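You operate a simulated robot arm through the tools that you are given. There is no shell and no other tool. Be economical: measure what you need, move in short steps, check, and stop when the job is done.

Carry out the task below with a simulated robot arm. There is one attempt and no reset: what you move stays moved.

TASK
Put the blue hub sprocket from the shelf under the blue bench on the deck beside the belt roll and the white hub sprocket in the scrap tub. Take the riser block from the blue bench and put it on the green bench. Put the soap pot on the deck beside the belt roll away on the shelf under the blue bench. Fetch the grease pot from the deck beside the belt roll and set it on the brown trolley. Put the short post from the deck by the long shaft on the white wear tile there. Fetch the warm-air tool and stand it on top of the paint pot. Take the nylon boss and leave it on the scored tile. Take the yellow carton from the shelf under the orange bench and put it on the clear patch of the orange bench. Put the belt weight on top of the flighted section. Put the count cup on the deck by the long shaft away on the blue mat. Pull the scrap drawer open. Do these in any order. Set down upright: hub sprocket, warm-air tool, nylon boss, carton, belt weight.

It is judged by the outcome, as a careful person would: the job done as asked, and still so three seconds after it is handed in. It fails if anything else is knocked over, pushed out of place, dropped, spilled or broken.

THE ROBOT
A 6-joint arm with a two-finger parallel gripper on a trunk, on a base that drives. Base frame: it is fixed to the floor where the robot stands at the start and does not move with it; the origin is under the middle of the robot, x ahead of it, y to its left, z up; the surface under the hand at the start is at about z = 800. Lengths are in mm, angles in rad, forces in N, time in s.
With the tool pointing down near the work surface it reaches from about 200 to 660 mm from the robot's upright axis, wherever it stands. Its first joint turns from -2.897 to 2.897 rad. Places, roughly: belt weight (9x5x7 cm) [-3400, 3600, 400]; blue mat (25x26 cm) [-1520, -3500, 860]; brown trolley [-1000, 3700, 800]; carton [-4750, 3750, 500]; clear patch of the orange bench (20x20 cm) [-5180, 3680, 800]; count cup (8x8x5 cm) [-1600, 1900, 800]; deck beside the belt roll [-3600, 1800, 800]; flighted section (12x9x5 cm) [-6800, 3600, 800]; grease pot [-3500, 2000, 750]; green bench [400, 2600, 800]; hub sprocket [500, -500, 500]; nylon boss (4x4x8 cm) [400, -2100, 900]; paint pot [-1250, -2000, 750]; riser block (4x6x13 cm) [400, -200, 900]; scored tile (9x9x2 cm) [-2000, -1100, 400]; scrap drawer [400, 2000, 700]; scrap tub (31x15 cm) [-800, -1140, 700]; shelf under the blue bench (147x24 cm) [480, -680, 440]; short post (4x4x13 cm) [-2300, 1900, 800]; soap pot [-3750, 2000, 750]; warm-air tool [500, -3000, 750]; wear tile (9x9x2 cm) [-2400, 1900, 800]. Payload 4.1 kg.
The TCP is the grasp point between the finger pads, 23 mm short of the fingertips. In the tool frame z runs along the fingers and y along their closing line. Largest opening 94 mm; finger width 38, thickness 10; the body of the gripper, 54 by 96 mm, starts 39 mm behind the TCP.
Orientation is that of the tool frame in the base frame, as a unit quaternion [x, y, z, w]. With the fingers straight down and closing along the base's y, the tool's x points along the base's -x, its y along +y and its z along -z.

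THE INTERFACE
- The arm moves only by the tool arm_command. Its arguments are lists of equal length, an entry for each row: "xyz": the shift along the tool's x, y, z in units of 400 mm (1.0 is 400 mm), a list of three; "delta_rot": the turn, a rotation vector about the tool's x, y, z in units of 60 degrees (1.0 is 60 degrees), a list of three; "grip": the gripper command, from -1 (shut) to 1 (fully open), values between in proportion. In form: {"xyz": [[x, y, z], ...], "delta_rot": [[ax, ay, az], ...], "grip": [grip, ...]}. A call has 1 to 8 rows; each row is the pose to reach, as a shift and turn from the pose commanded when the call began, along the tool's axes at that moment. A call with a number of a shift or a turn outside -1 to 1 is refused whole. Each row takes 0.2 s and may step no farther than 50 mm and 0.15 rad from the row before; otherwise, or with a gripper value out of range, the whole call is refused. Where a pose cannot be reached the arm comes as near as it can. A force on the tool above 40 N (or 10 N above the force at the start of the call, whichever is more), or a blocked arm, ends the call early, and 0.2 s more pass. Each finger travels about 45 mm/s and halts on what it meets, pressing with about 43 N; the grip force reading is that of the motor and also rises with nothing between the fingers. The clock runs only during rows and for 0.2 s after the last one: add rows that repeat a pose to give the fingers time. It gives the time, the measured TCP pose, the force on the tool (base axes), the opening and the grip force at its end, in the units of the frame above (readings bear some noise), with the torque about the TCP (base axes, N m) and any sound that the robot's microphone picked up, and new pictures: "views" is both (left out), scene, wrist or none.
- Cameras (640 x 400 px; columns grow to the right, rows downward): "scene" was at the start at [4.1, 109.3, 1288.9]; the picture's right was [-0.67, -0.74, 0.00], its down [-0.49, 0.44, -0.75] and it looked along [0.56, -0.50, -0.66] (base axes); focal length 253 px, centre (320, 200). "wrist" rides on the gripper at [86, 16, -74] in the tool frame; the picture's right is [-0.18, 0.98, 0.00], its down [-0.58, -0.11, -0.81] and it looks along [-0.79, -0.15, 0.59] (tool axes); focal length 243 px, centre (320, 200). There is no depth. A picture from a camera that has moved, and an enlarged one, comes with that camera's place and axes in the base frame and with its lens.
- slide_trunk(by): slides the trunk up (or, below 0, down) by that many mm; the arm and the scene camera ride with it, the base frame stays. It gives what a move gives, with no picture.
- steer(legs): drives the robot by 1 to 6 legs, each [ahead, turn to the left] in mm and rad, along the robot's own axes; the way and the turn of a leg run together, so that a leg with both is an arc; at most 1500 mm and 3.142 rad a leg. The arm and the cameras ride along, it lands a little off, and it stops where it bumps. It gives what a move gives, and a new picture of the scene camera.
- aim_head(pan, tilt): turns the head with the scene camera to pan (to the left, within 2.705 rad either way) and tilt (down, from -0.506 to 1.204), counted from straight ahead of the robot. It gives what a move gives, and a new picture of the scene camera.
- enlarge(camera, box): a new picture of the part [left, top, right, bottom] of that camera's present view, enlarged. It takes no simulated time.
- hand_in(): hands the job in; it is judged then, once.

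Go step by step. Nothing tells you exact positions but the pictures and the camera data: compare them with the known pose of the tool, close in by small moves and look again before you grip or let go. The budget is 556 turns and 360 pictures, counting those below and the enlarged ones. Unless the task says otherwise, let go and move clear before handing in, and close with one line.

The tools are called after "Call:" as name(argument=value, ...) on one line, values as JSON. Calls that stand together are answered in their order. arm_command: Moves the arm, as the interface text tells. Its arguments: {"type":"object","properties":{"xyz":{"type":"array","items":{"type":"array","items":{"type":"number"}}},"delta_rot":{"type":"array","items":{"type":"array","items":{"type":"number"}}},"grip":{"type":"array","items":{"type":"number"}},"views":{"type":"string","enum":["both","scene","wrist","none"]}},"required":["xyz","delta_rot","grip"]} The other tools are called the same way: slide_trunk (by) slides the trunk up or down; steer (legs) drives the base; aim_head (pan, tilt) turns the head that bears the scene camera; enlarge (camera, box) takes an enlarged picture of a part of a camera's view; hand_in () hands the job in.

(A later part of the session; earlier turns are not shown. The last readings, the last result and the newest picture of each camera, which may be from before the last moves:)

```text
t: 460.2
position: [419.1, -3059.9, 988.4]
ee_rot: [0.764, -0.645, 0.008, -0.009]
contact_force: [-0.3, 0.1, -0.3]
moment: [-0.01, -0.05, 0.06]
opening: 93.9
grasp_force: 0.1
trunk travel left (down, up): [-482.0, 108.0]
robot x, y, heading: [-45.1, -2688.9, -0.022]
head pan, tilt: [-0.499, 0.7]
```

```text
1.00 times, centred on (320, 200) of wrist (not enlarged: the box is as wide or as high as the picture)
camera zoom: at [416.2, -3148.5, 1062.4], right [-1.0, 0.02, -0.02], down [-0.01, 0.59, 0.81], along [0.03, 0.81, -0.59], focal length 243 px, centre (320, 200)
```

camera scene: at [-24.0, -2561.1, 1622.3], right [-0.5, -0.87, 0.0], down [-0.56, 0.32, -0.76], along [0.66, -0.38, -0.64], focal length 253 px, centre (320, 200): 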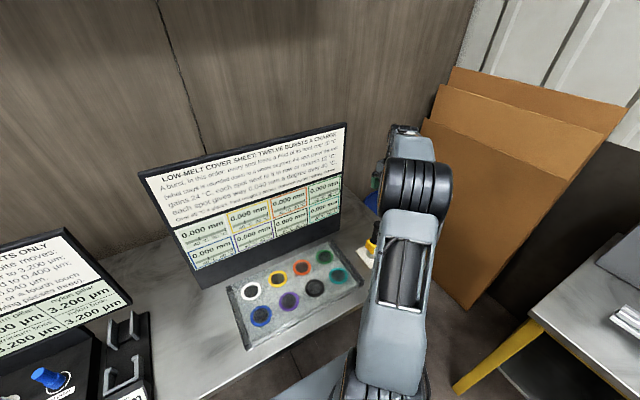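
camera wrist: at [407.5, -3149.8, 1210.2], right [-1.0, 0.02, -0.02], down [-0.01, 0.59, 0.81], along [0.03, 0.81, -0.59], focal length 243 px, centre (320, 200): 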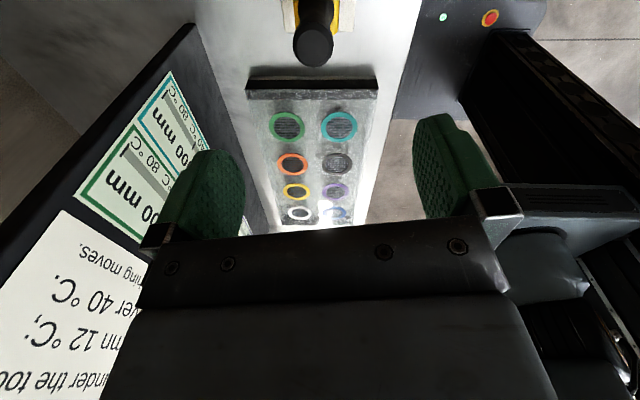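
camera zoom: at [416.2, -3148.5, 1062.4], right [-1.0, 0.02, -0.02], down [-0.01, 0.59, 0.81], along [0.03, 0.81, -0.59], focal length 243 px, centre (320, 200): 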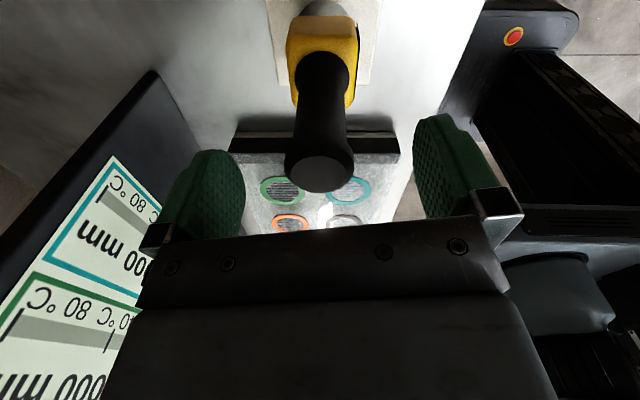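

Call:
arm_command(xyz=[[0, 0, 0.05], [0, 0, 0.09], [0, 0, 0.09], [0, 0, 0.09], [0, 0, 0.09], [0, 0, 0.09], [0, 0, 0.09]], delta_rot=[[0, 0, 0], [0, 0, 0], [0, 0, 0], [0, 0, 0], [0, 0, 0], [0, 0, 0], [0, 0, 0]], grip=[1, 1, -1, -1, -1, -1, -1], views="wrist")

```text
t: 461.8
position: [418.9, -3059.4, 952.1]
ee_rot: [0.763, -0.646, 0.007, -0.009]
contact_force: [-3.8, -0.2, 2.2]
moment: [-0.07, 0.75, 0.0]
opening: 29.9
grasp_force: 43.2
trunk travel left (down, up): [-482.0, 108.0]
robot x, y, heading: [-45.7, -2684.5, -0.023]
head pan, tilt: [-0.499, 0.7]
camera wrist: at [416.4, -3148.0, 1026.6], right [-1.0, 0.02, -0.02], down [-0.01, 0.59, 0.81], along [0.03, 0.81, -0.59], focal length 243 px, centre (320, 200)
```

wrist: 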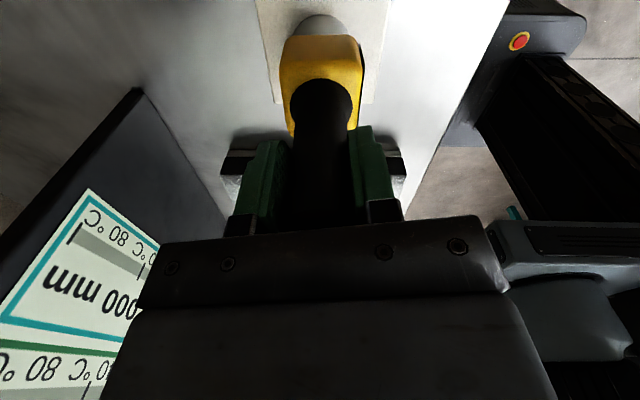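

Call:
slide_trunk(by=105)

Call:
steer(legs=[[-400, 0]])

Call:
enlarge(camera="wrist", box=[0, 0, 640, 400])

```text
t: 463.1
position: [420.0, -3060.3, 1057.6]
ee_rot: [0.764, -0.645, 0.006, -0.008]
contact_force: [-0.6, 0.6, -7.5]
moment: [-0.03, 0.04, -0.01]
opening: 29.9
grasp_force: 42.6
trunk travel left (down, up): [-587.0, 3.0]
robot x, y, heading: [-40.3, -2683.5, -0.024]
head pan, tilt: [-0.499, 0.7]
```

```text
t: 465.6
position: [14.9, -3053.8, 1058.1]
ee_rot: [0.761, -0.648, 0.007, -0.007]
contact_force: [0.1, 0.5, -7.1]
moment: [0.0, -0.04, -0.02]
opening: 29.5
grasp_force: 42.9
trunk travel left (down, up): [-587.0, 3.0]
robot x, y, heading: [-445.0, -2675.8, -0.034]
head pan, tilt: [-0.499, 0.7]
camera scene: at [-425.0, -2551.0, 1627.4], right [-0.51, -0.86, 0.0], down [-0.56, 0.33, -0.76], along [0.66, -0.39, -0.64], focal length 253 px, centre (320, 200)
```

scene: 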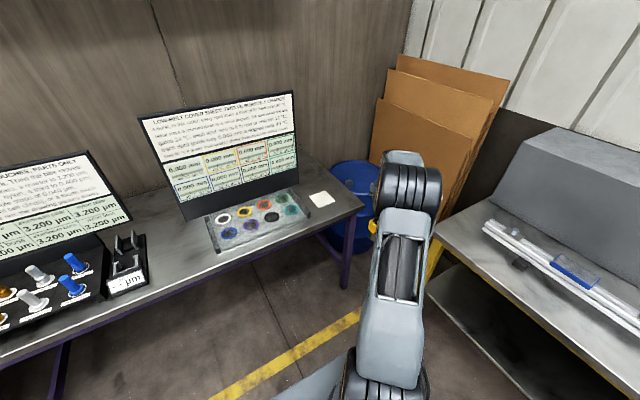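

```text
1.00 times, centred on (320, 200) of wrist (not enlarged: the box is as wide or as high as the picture)
camera zoom: at [11.2, -3141.3, 1131.2], right [-1.0, 0.02, -0.02], down [0.0, 0.59, 0.81], along [0.03, 0.81, -0.59], focal length 243 px, centre (320, 200)
```

zoom: 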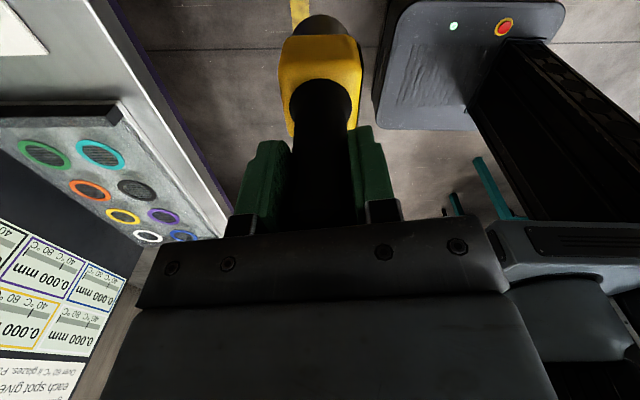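

Call:
arm_command(xyz=[[-0.117, 0, 0], [-0.234, 0, 0], [-0.351, 0, 0], [-0.468, 0, 0], [-0.585, 0, 0], [-0.702, 0, 0], [-0.819, 0, 0], [-0.936, 0, 0]], delta_rot=[[0, 0, 0], [0, 0, 0], [0, 0, 0], [0, 0, 0], [0, 0, 0], [0, 0, 0], [0, 0, 0], [0, 0, 0]], grip=[-1, -1, -1, -1, -1, -1, -1, -1], views="none")

Call:
steer(legs=[[0, 3.14], [800, 0], [0, -1.54]])

Call:
aim_head(pan=0.0, tilt=0.75)

```text
t: 467.4
position: [-44.2, -2681.9, 1058.6]
ee_rot: [0.762, -0.648, 0.007, -0.007]
contact_force: [-0.4, 0.5, -7.3]
moment: [-0.02, 0.01, 0.01]
opening: 29.7
grasp_force: 43.2
trunk travel left (down, up): [-587.0, 3.0]
robot x, y, heading: [-442.7, -2675.5, -0.03]
head pan, tilt: [-0.499, 0.7]
```

```text
t: 482.8
position: [-1281.0, -2282.6, 1059.6]
ee_rot: [0.991, 0.136, -0.001, -0.01]
contact_force: [0.7, 0.0, -7.4]
moment: [0.02, -0.02, -0.03]
opening: 29.3
grasp_force: 42.8
trunk travel left (down, up): [-587.0, 3.0]
robot x, y, heading: [-1242.0, -2681.8, 1.651]
head pan, tilt: [-0.499, 0.7]
camera scene: at [-1367.7, -2677.8, 1627.3], right [0.91, -0.41, 0.0], down [-0.26, -0.59, -0.76], along [0.31, 0.7, -0.64], focal length 253 px, centre (320, 200)
```

scene: 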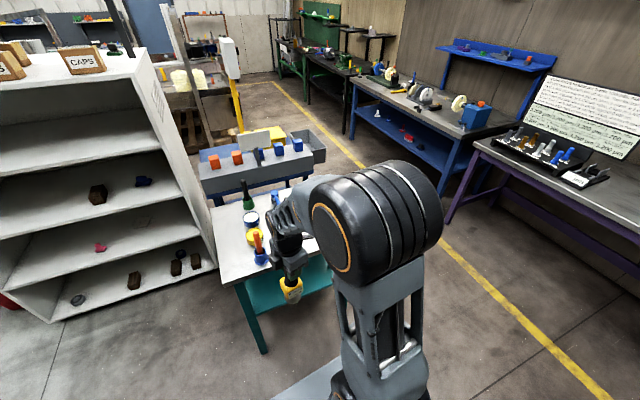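

```text
t: 483.8
position: [-1280.3, -2280.9, 1059.4]
ee_rot: [0.991, 0.136, -0.001, -0.011]
contact_force: [0.5, 0.2, -8.6]
moment: [0.04, 0.0, 0.02]
opening: 29.5
grasp_force: 42.4
trunk travel left (down, up): [-587.0, 3.0]
robot x, y, heading: [-1238.4, -2681.2, 1.653]
head pan, tilt: [0.0, 0.75]
camera scene: at [-1409.0, -2672.9, 1623.0], right [1.0, 0.08, 0.0], down [0.06, -0.68, -0.73], along [-0.06, 0.73, -0.68], focal length 253 px, centre (320, 200)
```

scene: 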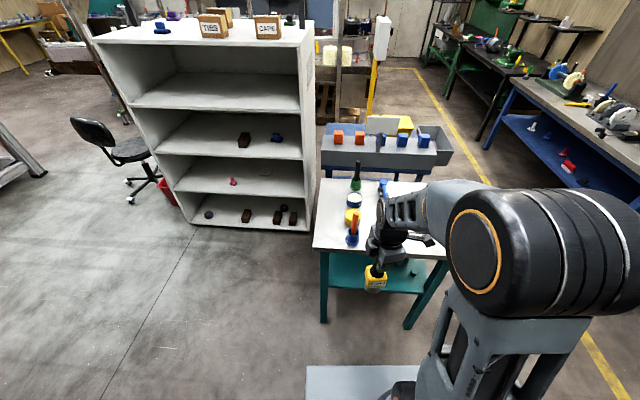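

Call:
enlarge(camera="scene", box=[300, 150, 460, 270])

Call:
enlarge(camera="scene", box=[160, 60, 320, 240])

```text
3.33 times, centred on (380, 210) of scene
camera zoom: at [-1409.0, -2672.9, 1623.0], right [1.0, 0.08, 0.0], down [0.06, -0.68, -0.73], along [-0.06, 0.73, -0.68], focal length 842 px, centre (120, 167)
```

zoom: 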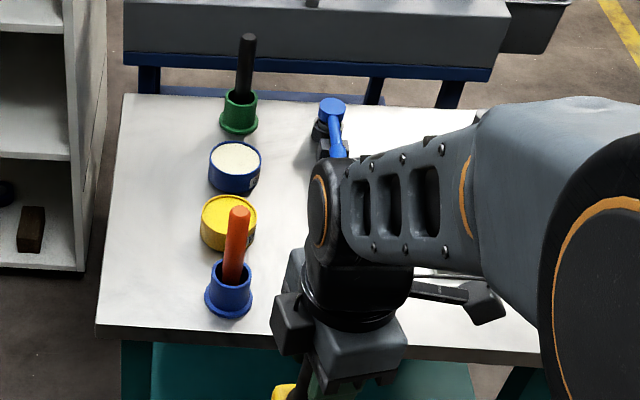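

```text
2.22 times, centred on (240, 150) of scene
camera zoom: at [-1409.0, -2672.9, 1623.0], right [1.0, 0.08, 0.0], down [0.06, -0.68, -0.73], along [-0.06, 0.73, -0.68], focal length 562 px, centre (498, 311)
```

zoom: 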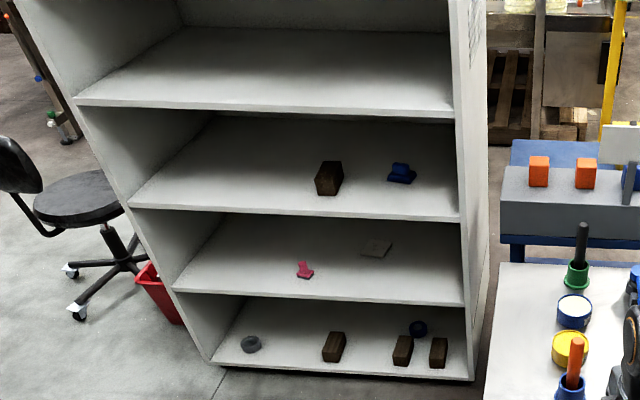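

Call:
enlarge(camera="wrist", box=[0, 0, 640, 400])

Call:
enlarge(camera="scene", box=[340, 185, 375, 225])

```text
1.00 times, centred on (320, 200) of wrist (not enlarged: the box is as wide or as high as the picture)
camera zoom: at [-1192.5, -2276.1, 1133.6], right [0.09, -1.0, -0.02], down [-0.58, -0.07, 0.81], along [-0.81, -0.06, -0.59], focal length 243 px, centre (320, 200)
```

zoom: 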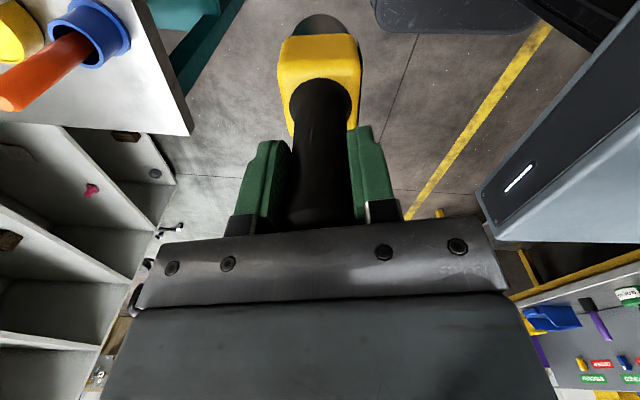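

```text
10.00 times, centred on (358, 205) of scene
camera zoom: at [-1409.0, -2672.9, 1623.0], right [1.0, 0.08, 0.0], down [0.06, -0.68, -0.73], along [-0.06, 0.73, -0.68], focal length 2527 px, centre (-55, 150)
```

zoom: 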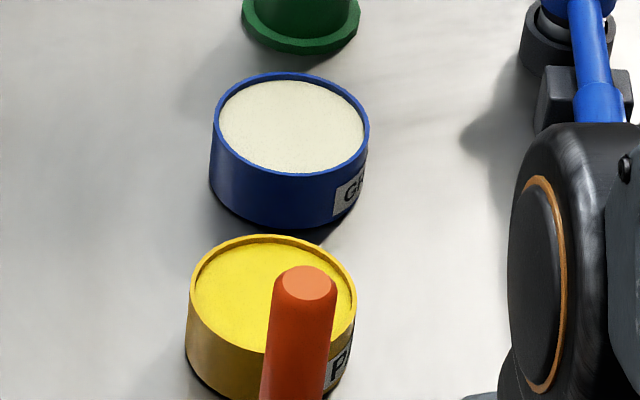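

The yellow pot labelled "P…" is the paint pot (blue one is grease), at about (-1325,-1886). I'll come in beside the orange stick and then move over it.

Call:
steer(legs=[[0, -0.081], [250, 0]])

Call:
aim_head(pan=0.1, tilt=0.85)

Call:
enlarge(camera="wrist", box=[0, 0, 640, 400])

```text
t: 486.1
position: [-1246.3, -2024.6, 1059.7]
ee_rot: [0.996, 0.093, -0.001, -0.01]
contact_force: [-0.3, -0.2, -7.6]
moment: [-0.01, 0.02, 0.01]
opening: 29.5
grasp_force: 43.5
trunk travel left (down, up): [-587.0, 3.0]
robot x, y, heading: [-1243.7, -2427.4, 1.574]
head pan, tilt: [0.0, 0.75]
camera scene: at [-1407.3, -2403.8, 1623.0], right [1.0, 0.0, 0.0], down [0.0, -0.68, -0.73], along [0.0, 0.73, -0.68], focal length 253 px, centre (320, 200)
```

scene: 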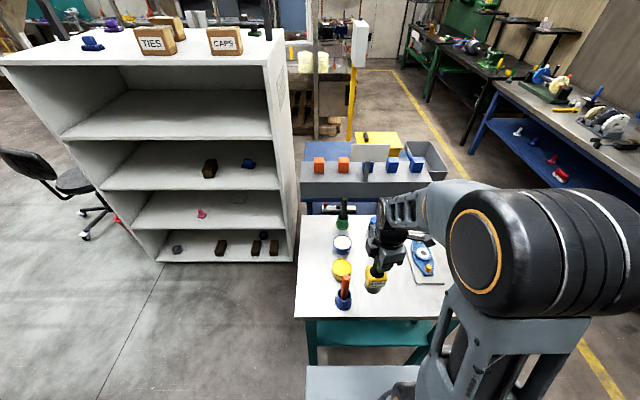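

```text
t: 486.7
position: [-1246.5, -2025.8, 1060.3]
ee_rot: [0.996, 0.094, -0.001, -0.01]
contact_force: [-0.1, 0.4, -7.2]
moment: [0.01, -0.02, -0.02]
opening: 29.6
grasp_force: 43.3
trunk travel left (down, up): [-587.0, 3.0]
robot x, y, heading: [-1241.2, -2430.5, 1.574]
head pan, tilt: [0.099, 0.85]
camera scene: at [-1415.0, -2409.6, 1615.1], right [1.0, 0.1, 0.0], down [0.07, -0.75, -0.66], along [-0.06, 0.66, -0.75], focal length 253 px, centre (320, 200)
```

scene: 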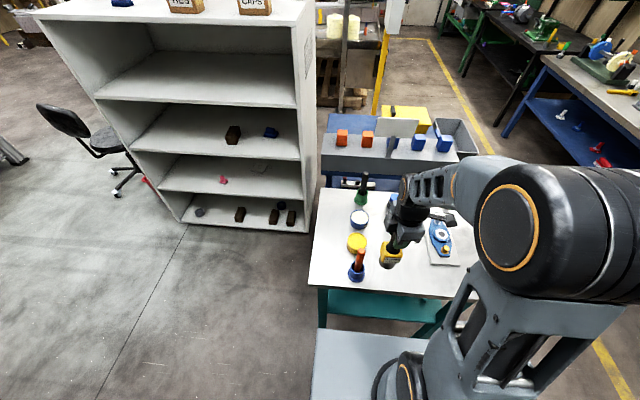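

```text
1.00 times, centred on (320, 200) of wrist (not enlarged: the box is as wide or as high as the picture)
camera zoom: at [-1158.2, -2027.6, 1133.4], right [0.0, -1.0, -0.02], down [-0.59, -0.02, 0.81], along [-0.81, 0.01, -0.59], focal length 243 px, centre (320, 200)
```

zoom: 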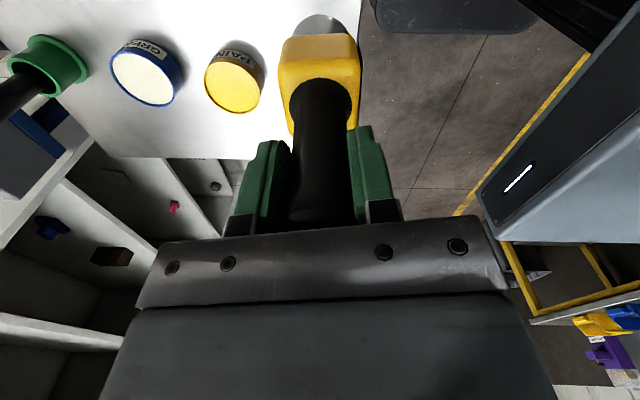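

Call:
arm_command(xyz=[[0.02, -0.1, -0.05], [0.04, -0.2, -0.05], [0.059, -0.312, -0.05]], delta_rot=[[0, 0, 0], [0, 0, 0], [0, 0, 0]], grip=[-1, -1, -1], views="both")

```text
t: 487.5
position: [-1246.8, -1899.0, 1081.5]
ee_rot: [0.996, 0.094, -0.001, -0.01]
contact_force: [-0.5, 0.0, -7.3]
moment: [0.04, 0.0, -0.04]
opening: 29.4
grasp_force: 42.4
trunk travel left (down, up): [-587.0, 3.0]
robot x, y, heading: [-1242.8, -2425.5, 1.567]
head pan, tilt: [0.099, 0.85]
camera scene: at [-1415.1, -2408.6, 1615.0], right [1.0, 0.1, 0.0], down [0.07, -0.75, -0.66], along [-0.06, 0.66, -0.75], focal length 253 px, centre (320, 200)
camera wrist: at [-1158.5, -1900.9, 1155.6], right [0.0, -1.0, -0.02], down [-0.59, -0.02, 0.81], along [-0.81, 0.01, -0.59], focal length 243 px, centre (320, 200)
```

scene: 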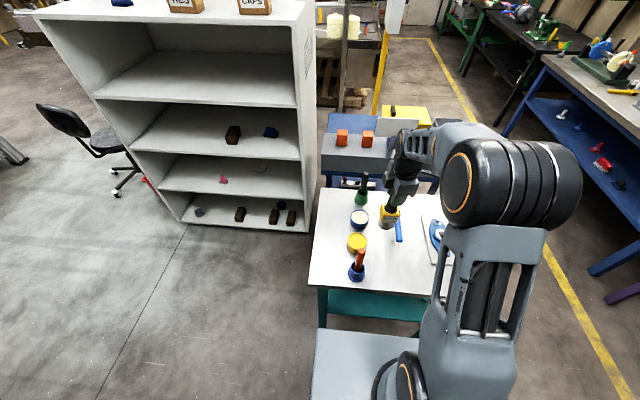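
wrist: 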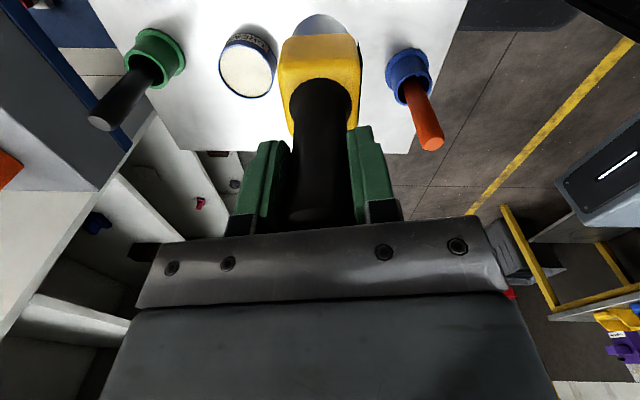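

Call:
arm_command(xyz=[[-0.1, -0.022, 0], [-0.195, -0.044, 0], [-0.195, -0.044, 0]], delta_rot=[[0, 0, 0], [0, 0, 0], [0, 0, 0]], grip=[-1, -1, -1], views="wrist")

Call:
enlarge(camera="scene", box=[320, 170, 420, 290])

```text
t: 488.3
position: [-1325.2, -1896.7, 1082.5]
ee_rot: [0.995, 0.094, -0.001, -0.011]
contact_force: [-0.4, 0.3, -8.1]
moment: [-0.04, -0.04, -0.01]
opening: 29.7
grasp_force: 43.3
trunk travel left (down, up): [-587.0, 3.0]
robot x, y, heading: [-1240.2, -2427.7, 1.569]
head pan, tilt: [0.099, 0.85]
camera wrist: at [-1236.7, -1898.2, 1156.7], right [0.0, -1.0, -0.02], down [-0.59, -0.02, 0.81], along [-0.81, 0.01, -0.59], focal length 243 px, centre (320, 200)
```

wrist: 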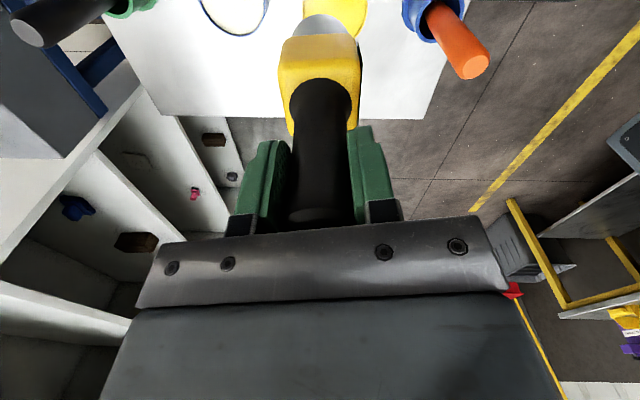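

```text
3.33 times, centred on (370, 230) of scene
camera zoom: at [-1414.9, -2409.6, 1615.0], right [1.0, 0.1, 0.0], down [0.07, -0.75, -0.66], along [-0.06, 0.66, -0.75], focal length 842 px, centre (153, 100)
```

zoom: 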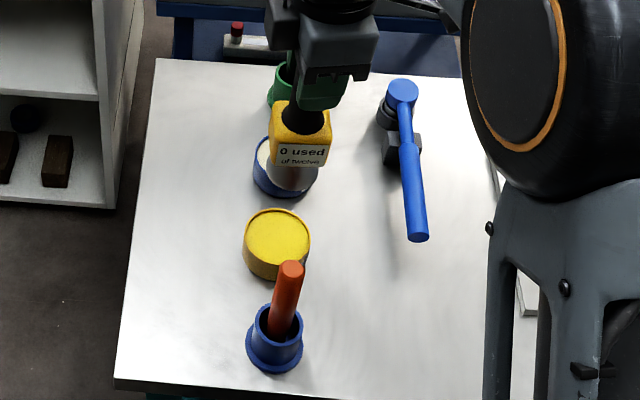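

Call:
enlarge(camera="wrist", box=[260, 0, 400, 60])

```text
4.57 times, centred on (330, 30) of wrist
camera zoom: at [-1236.7, -1898.2, 1156.7], right [0.0, -1.0, -0.02], down [-0.59, -0.02, 0.81], along [-0.81, 0.01, -0.59], focal length 1109 px, centre (274, 977)
```

zoom: 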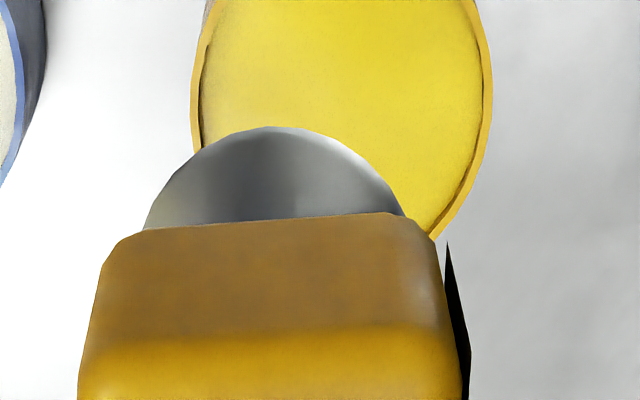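

Call:
arm_command(xyz=[[-0.0115, 0.021, 0.1], [-0.0115, 0.021, 0.2], [-0.0115, 0.021, 0.24]], delta_rot=[[0, 0, 0], [0, 0, 0], [0, 0, 0]], grip=[-1, -1, -1], views="none")

Call:
enlarge(camera="wrist", box=[240, 0, 420, 100])

Call:
enlarge(camera="scene", box=[320, 190, 400, 290])

```text
t: 489.1
position: [-1330.1, -1902.8, 986.6]
ee_rot: [0.996, 0.094, -0.002, -0.011]
contact_force: [0.3, 0.2, -6.6]
moment: [0.03, -0.02, 0.01]
opening: 29.4
grasp_force: 42.8
trunk travel left (down, up): [-587.0, 3.0]
robot x, y, heading: [-1244.8, -2430.1, 1.566]
head pan, tilt: [0.099, 0.85]
```

```text
3.56 times, centred on (330, 50) of wrist
camera zoom: at [-1240.8, -1903.8, 1059.4], right [0.0, -1.0, -0.02], down [-0.59, -0.02, 0.81], along [-0.81, 0.01, -0.59], focal length 863 px, centre (284, 733)
```

zoom: 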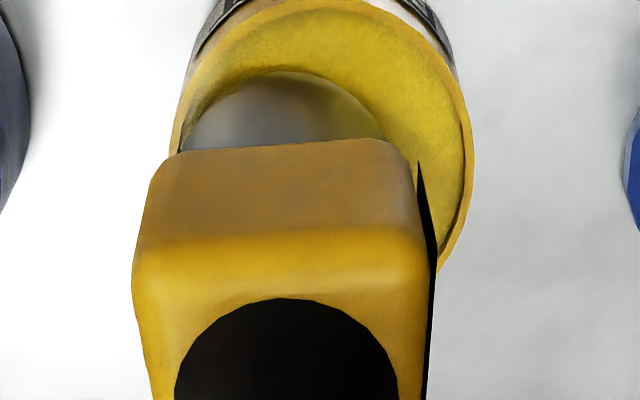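

```text
4.00 times, centred on (360, 240) of scene
camera zoom: at [-1415.3, -2409.4, 1615.0], right [1.0, 0.1, 0.0], down [0.07, -0.75, -0.66], along [-0.06, 0.66, -0.75], focal length 1011 px, centre (160, 40)
```

zoom: 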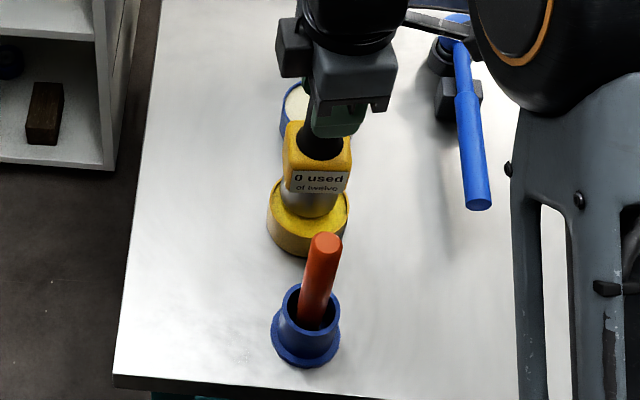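

Call:
enlarge(camera="scene", box=[380, 215, 338, 262])

Call:
enlarge(camera="scene", box=[335, 215, 380, 262])

Call:
enlarge(camera="wrist", box=[260, 0, 400, 90])

```text
refused: the box must be [left, top, right, bottom]
```

```text
8.51 times, centred on (358, 238) of scene
camera zoom: at [-1415.3, -2409.4, 1615.0], right [1.0, 0.1, 0.0], down [0.07, -0.75, -0.66], along [-0.06, 0.66, -0.75], focal length 2150 px, centre (1, -128)
```

zoom: 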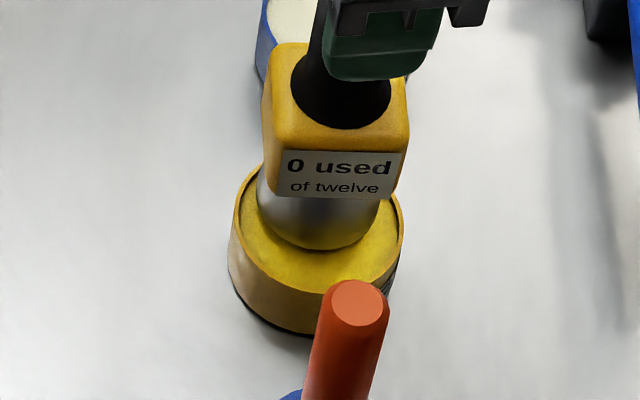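

```text
4.44 times, centred on (330, 45) of wrist
camera zoom: at [-1240.8, -1903.8, 1059.4], right [0.0, -1.0, -0.02], down [-0.59, -0.02, 0.81], along [-0.81, 0.01, -0.59], focal length 1078 px, centre (276, 889)
```

zoom: 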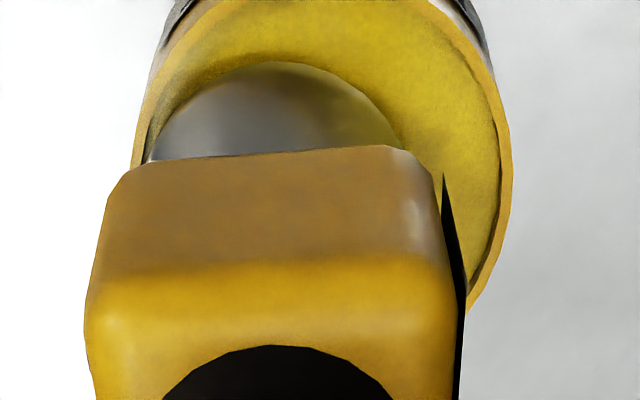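

The pot rim looks nearly at the nozzle's level; the pot centre is ~9 mm further south. I'll lift slightly and shift.

Call:
arm_command(xyz=[[0, 0, -0.03], [-0.004, 0.022, -0.03], [-0.004, 0.022, -0.03]], delta_rot=[[0, 0, 0], [0, 0, 0], [0, 0, 0]], grip=[-1, -1, -1], views="none")

Call:
enlarge(camera="scene", box=[335, 215, 380, 262])

Call:
enlarge(camera="wrist", box=[260, 0, 400, 90])

```text
t: 489.9
position: [-1329.7, -1913.2, 998.6]
ee_rot: [0.996, 0.094, -0.001, -0.01]
contact_force: [-0.6, -0.1, -7.6]
moment: [0.0, 0.0, -0.01]
opening: 29.6
grasp_force: 43.1
trunk travel left (down, up): [-587.0, 3.0]
robot x, y, heading: [-1244.5, -2430.1, 1.57]
head pan, tilt: [0.099, 0.85]
```

```text
8.51 times, centred on (358, 238) of scene
camera zoom: at [-1415.2, -2409.5, 1615.0], right [1.0, 0.1, 0.0], down [0.07, -0.75, -0.66], along [-0.06, 0.66, -0.75], focal length 2150 px, centre (1, -128)
```

zoom: 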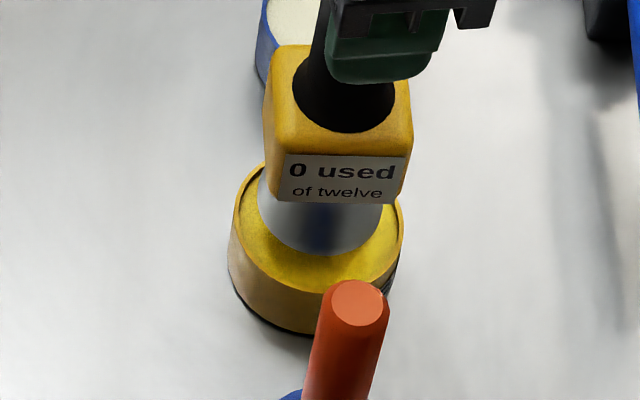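

```text
4.44 times, centred on (330, 45) of wrist
camera zoom: at [-1241.2, -1914.1, 1071.9], right [0.0, -1.0, -0.02], down [-0.59, -0.02, 0.81], along [-0.81, 0.01, -0.59], focal length 1078 px, centre (276, 889)
```

zoom: 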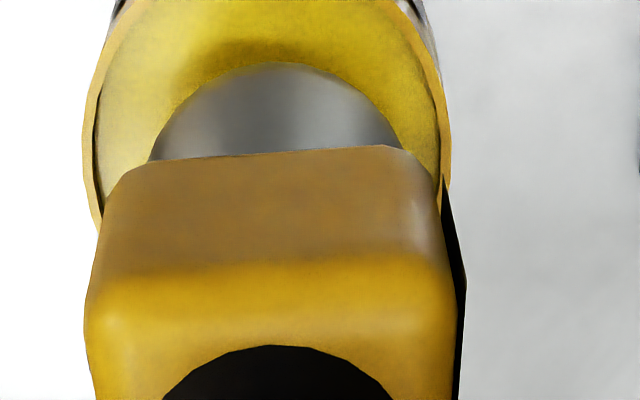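

Call:
arm_command(xyz=[[0, -0.006, 0.015], [0, -0.006, 0.025], [0, -0.006, 0.033], [0, -0.006, 0.041], [0, -0.006, 0.049], [0, -0.006, 0.057]], delta_rot=[[0, 0, 0], [0, 0, 0], [0, 0, 0], [0, 0, 0], [0, 0, 0], [0, 0, 0]], grip=[-1, -1, -1, -1, -1, -1], views="none")

```text
t: 491.3
position: [-1330.9, -1910.9, 978.2]
ee_rot: [0.995, 0.094, -0.001, -0.012]
contact_force: [0.2, -3.6, 16.5]
moment: [-1.06, -0.06, -0.03]
opening: 29.6
grasp_force: 43.0
trunk travel left (down, up): [-587.0, 3.0]
robot x, y, heading: [-1241.6, -2430.7, 1.567]
head pan, tilt: [0.099, 0.85]
```

Call:
enlarge(camera="scene", box=[335, 215, 380, 262])

Call:
enlarge(camera="wrist", box=[240, 0, 420, 110])

```text
8.51 times, centred on (358, 238) of scene
camera zoom: at [-1414.8, -2411.9, 1615.6], right [1.0, 0.1, 0.0], down [0.07, -0.75, -0.66], along [-0.06, 0.66, -0.75], focal length 2150 px, centre (1, -128)
```

zoom: 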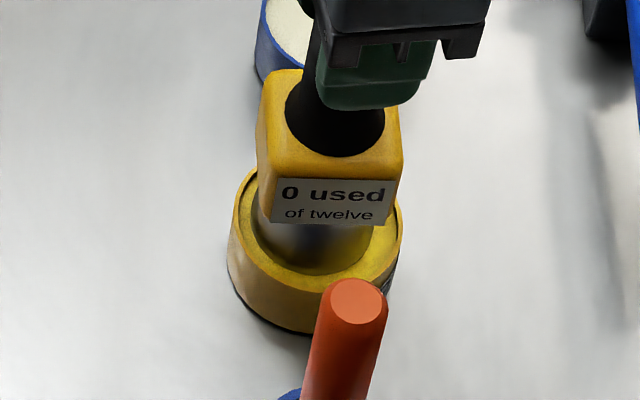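

```text
3.56 times, centred on (330, 55) of wrist
camera zoom: at [-1241.8, -1912.8, 1052.0], right [0.0, -1.0, -0.02], down [-0.59, -0.02, 0.81], along [-0.81, 0.01, -0.59], focal length 863 px, centre (284, 716)
```

zoom: 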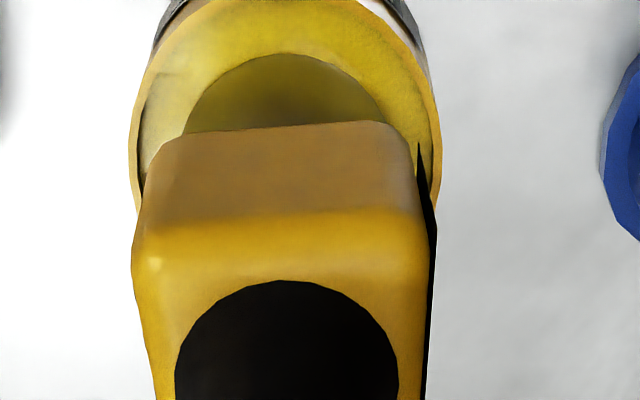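

Call:
arm_command(xyz=[[0, 0, -0.006], [0, 0, -0.006], [0, 0, -0.006], [0, 0, -0.006]], delta_rot=[[0, 0, 0], [0, 0, 0], [0, 0, 0], [0, 0, 0]], grip=[-1, -0.1, 0.2, 0.2], views="wrist")

```text
t: 492.3
position: [-1329.7, -1911.5, 978.1]
ee_rot: [0.995, 0.095, -0.001, -0.01]
contact_force: [-0.8, 0.5, -0.6]
moment: [0.03, 0.01, 0.0]
opening: 56.2
grasp_force: 0.0
trunk travel left (down, up): [-587.0, 3.0]
robot x, y, heading: [-1242.6, -2428.1, 1.568]
head pan, tilt: [0.099, 0.85]
camera wrist: at [-1241.5, -1912.4, 1052.1], right [0.0, -1.0, -0.02], down [-0.59, -0.02, 0.81], along [-0.81, 0.01, -0.59], focal length 243 px, centre (320, 200)
```

wrist: 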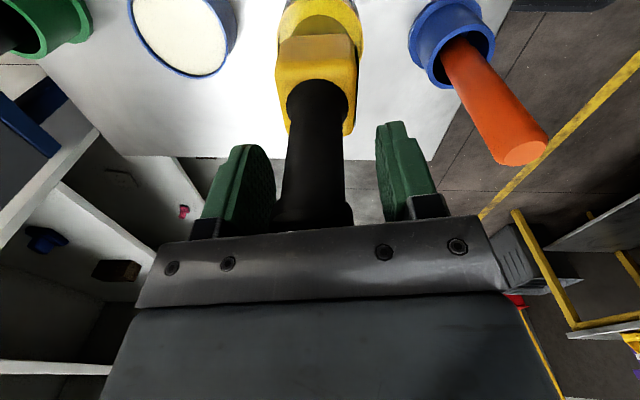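

Call:
arm_command(xyz=[[0, 0, -0.1], [0, 0, -0.2], [0, 0, -0.3], [0.05, 0.0, -0.33]], delta_rot=[[0, 0, 0], [0, 0, 0], [0, 0, 0], [0, 0, 0]], grip=[0.2, 0.2, 0.2, 0.2], views="scene")

```text
t: 493.3
position: [-1309.6, -1909.0, 1108.7]
ee_rot: [0.995, 0.095, -0.001, -0.01]
contact_force: [0.4, -0.4, 0.0]
moment: [-0.03, -0.03, 0.05]
opening: 56.4
grasp_force: 0.0
trunk travel left (down, up): [-587.0, 3.0]
robot x, y, heading: [-1242.2, -2428.1, 1.569]
head pan, tilt: [0.099, 0.85]
camera scene: at [-1414.7, -2410.2, 1615.1], right [1.0, 0.1, 0.0], down [0.07, -0.75, -0.66], along [-0.06, 0.66, -0.75], focal length 253 px, centre (320, 200)
```

scene: 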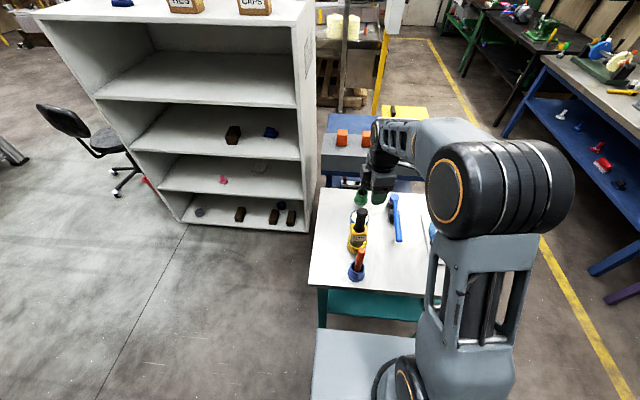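

Call:
steer(legs=[[-250, 0], [0, -1.179], [1020, 0], [0, -0.39]])

Call:
aim_head(pan=0.0, tilt=0.7)

Call:
enlarge(camera="scene", box=[160, 60, 480, 260])

```text
t: 504.2
position: [247.1, -2236.7, 1110.0]
ee_rot: [0.763, -0.646, 0.007, -0.008]
contact_force: [-0.3, -1.3, 0.3]
moment: [0.0, 0.02, 0.01]
opening: 56.2
grasp_force: 0.1
trunk travel left (down, up): [-587.0, 3.0]
robot x, y, heading: [-270.2, -2293.0, -0.022]
head pan, tilt: [0.099, 0.85]
camera scene: at [-249.2, -2120.2, 1615.1], right [0.07, -1.0, 0.0], down [-0.75, -0.06, -0.66], along [0.66, 0.05, -0.75], focal length 253 px, centre (320, 200)
```

scene: 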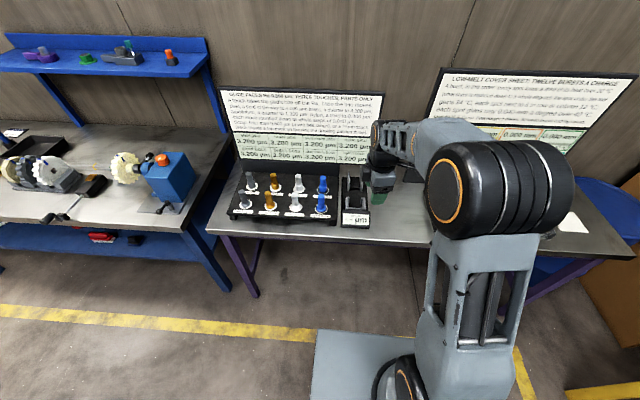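

```text
t: 504.9
position: [245.9, -2237.8, 1109.6]
ee_rot: [0.763, -0.646, 0.007, -0.008]
contact_force: [0.9, 0.5, -0.5]
moment: [-0.04, 0.01, -0.03]
opening: 56.0
grasp_force: 0.0
trunk travel left (down, up): [-587.0, 3.0]
robot x, y, heading: [-272.8, -2291.8, -0.028]
head pan, tilt: [0.0, 0.7]
camera scene: at [-242.4, -2127.8, 1627.3], right [-0.02, -1.0, 0.0], down [-0.64, 0.02, -0.76], along [0.76, -0.02, -0.64], focal length 253 px, centre (320, 200)
```

scene: 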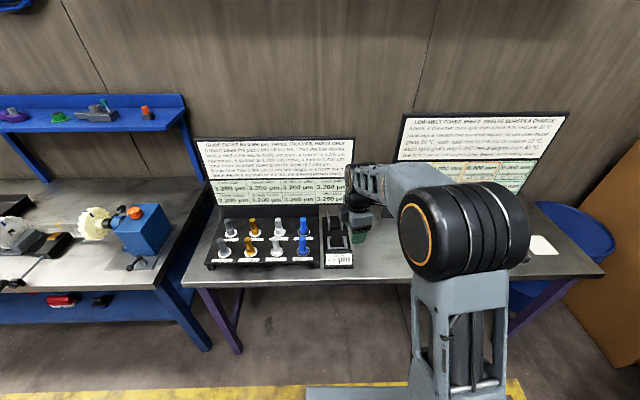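

```text
2.00 times, centred on (320, 160) of scene
camera zoom: at [-242.4, -2127.8, 1627.3], right [-0.02, -1.0, 0.0], down [-0.64, 0.02, -0.76], along [0.76, -0.02, -0.64], focal length 505 px, centre (320, 280)
```

zoom: 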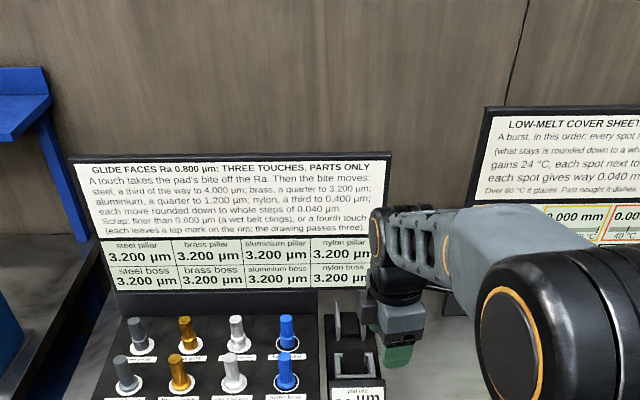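

Call:
enlarge(camera="scene", box=[200, 205, 330, 275])

Call:
enlarge(camera="scene", box=[280, 205, 330, 270])

```text
4.92 times, centred on (265, 240) of scene
camera zoom: at [-242.4, -2127.8, 1627.3], right [-0.02, -1.0, 0.0], down [-0.64, 0.02, -0.76], along [0.76, -0.02, -0.64], focal length 1244 px, centre (591, 3)
```

zoom: 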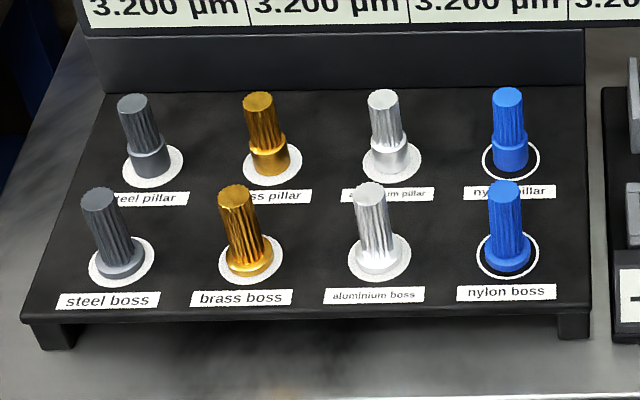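

```text
6.15 times, centred on (305, 238) of scene
camera zoom: at [-242.4, -2127.8, 1627.3], right [-0.02, -1.0, 0.0], down [-0.64, 0.02, -0.76], along [0.76, -0.02, -0.64], focal length 1555 px, centre (412, -31)
```

zoom: 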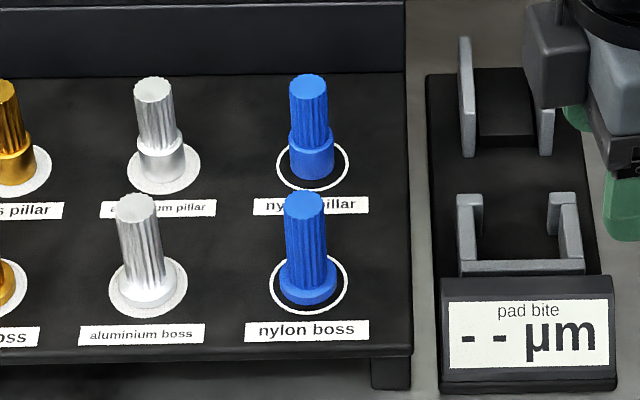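

The nylon boss is the front-right blue one, at about (355,-2080), rack top z≈870. I'll move over it.

Call:
steer(legs=[[120, 0]])

Call:
arm_command(xyz=[[-0.1, -0.01, 0], [-0.2, -0.02, 0], [-0.3, -0.03, 0], [-0.393, -0.04, 0], [-0.393, -0.04, 0.08]], delta_rot=[[0, 0, 0], [0, 0, 0], [0, 0, 0], [0, 0, 0], [0, 0, 0]], grip=[0.3, 0.3, 0.3, 0.3, 0.3], views="both")

```text
t: 506.2
position: [367.3, -2240.0, 1108.9]
ee_rot: [0.763, -0.647, 0.007, -0.008]
contact_force: [0.0, 0.0, -0.9]
moment: [-0.01, 0.03, 0.03]
opening: 56.3
grasp_force: 0.0
trunk travel left (down, up): [-587.0, 3.0]
robot x, y, heading: [-152.6, -2297.0, -0.027]
head pan, tilt: [0.0, 0.7]
camera scene: at [-121.8, -2131.0, 1627.3], right [-0.03, -1.0, 0.0], down [-0.64, 0.02, -0.76], along [0.76, -0.02, -0.64], focal length 253 px, centre (320, 200)
```

scene: 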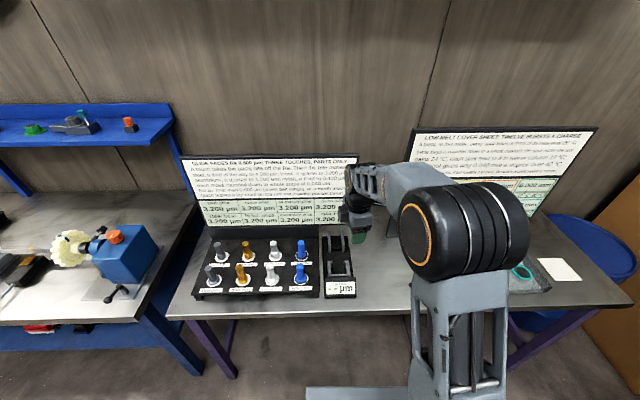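

```text
t: 507.4
position: [359.7, -2082.0, 1078.5]
ee_rot: [0.763, -0.646, 0.007, -0.008]
contact_force: [-0.4, 0.3, 0.0]
moment: [-0.02, -0.01, 0.02]
opening: 61.0
grasp_force: 0.0
trunk travel left (down, up): [-587.0, 3.0]
robot x, y, heading: [-154.5, -2296.8, -0.032]
head pan, tilt: [0.0, 0.7]
camera scene: at [-122.7, -2130.9, 1627.3], right [-0.03, -1.0, 0.0], down [-0.64, 0.02, -0.76], along [0.76, -0.02, -0.64], focal length 253 px, centre (320, 200)
camera wrist: at [355.5, -2171.5, 1151.7], right [-1.0, 0.02, -0.02], down [0.0, 0.59, 0.81], along [0.03, 0.81, -0.59], focal length 243 px, centre (320, 200)
```

scene: 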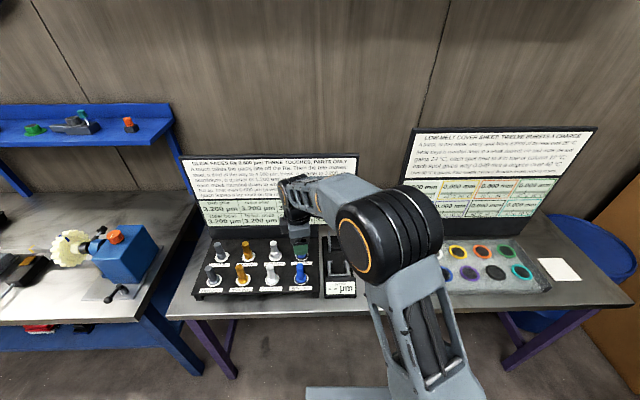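
wrist: 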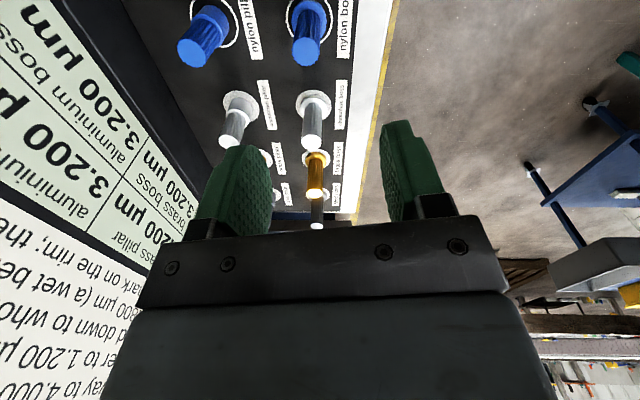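

Call:
arm_command(xyz=[[0.008, -0.028, 0.05], [0.008, -0.028, 0.1]], delta_rot=[[0, 0, 0], [0, 0, 0]], grip=[0.3, 0.3], views="none")

Call:
slide_trunk(by=-50)

Call:
enlarge(camera="wrist", box=[0, 0, 640, 400])

```text
t: 508.0
position: [370.3, -2082.9, 1038.2]
ee_rot: [0.763, -0.647, 0.007, -0.008]
contact_force: [-0.4, 0.3, -0.5]
moment: [0.0, 0.01, 0.0]
opening: 61.0
grasp_force: 0.1
trunk travel left (down, up): [-587.0, 3.0]
robot x, y, heading: [-152.3, -2297.6, -0.027]
head pan, tilt: [0.0, 0.7]
```

```text
t: 508.9
position: [370.5, -2083.0, 987.8]
ee_rot: [0.762, -0.647, 0.007, -0.008]
contact_force: [-0.6, 0.0, 0.9]
moment: [-0.01, 0.02, 0.0]
opening: 61.1
grasp_force: 0.0
trunk travel left (down, up): [-537.0, 53.0]
robot x, y, heading: [-151.1, -2297.5, -0.029]
head pan, tilt: [0.0, 0.7]
```

```text
1.00 times, centred on (320, 200) of wrist (not enlarged: the box is as wide or as high as the picture)
camera zoom: at [366.9, -2171.6, 1061.8], right [-1.0, 0.02, -0.02], down [0.0, 0.59, 0.81], along [0.03, 0.81, -0.59], focal length 243 px, centre (320, 200)
```

zoom: 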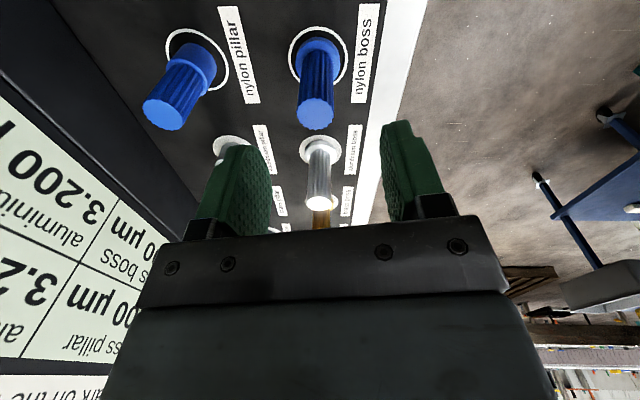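

Call:
arm_command(xyz=[[0.008, -0.004, 0.1], [0.008, -0.004, 0.168], [0.008, -0.004, 0.168], [0.008, -0.004, 0.168], [0.008, -0.004, 0.168], [0.008, -0.004, 0.168]], delta_rot=[[0, 0, 0], [0, 0, 0], [0, 0, 0], [0, 0, 0], [0, 0, 0], [0, 0, 0]], grip=[0.3, 0.3, -1, -1, -1, -1], views="wrist")

```text
t: 510.3
position: [372.1, -2085.8, 920.7]
ee_rot: [0.763, -0.647, 0.006, -0.008]
contact_force: [0.1, 0.4, -0.9]
moment: [0.03, -0.04, 0.01]
opening: 23.1
grasp_force: 43.3
trunk travel left (down, up): [-537.0, 53.0]
robot x, y, heading: [-153.2, -2296.3, -0.028]
head pan, tilt: [0.0, 0.7]
camera wrist: at [369.4, -2173.5, 995.0], right [-1.0, 0.02, -0.02], down [0.0, 0.59, 0.81], along [0.03, 0.81, -0.59], focal length 243 px, centre (320, 200)
```

wrist: 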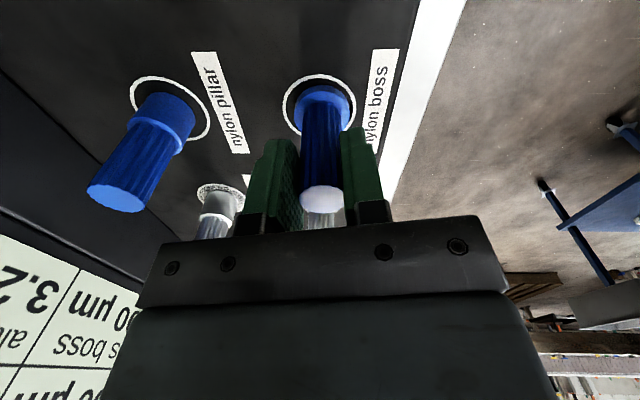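

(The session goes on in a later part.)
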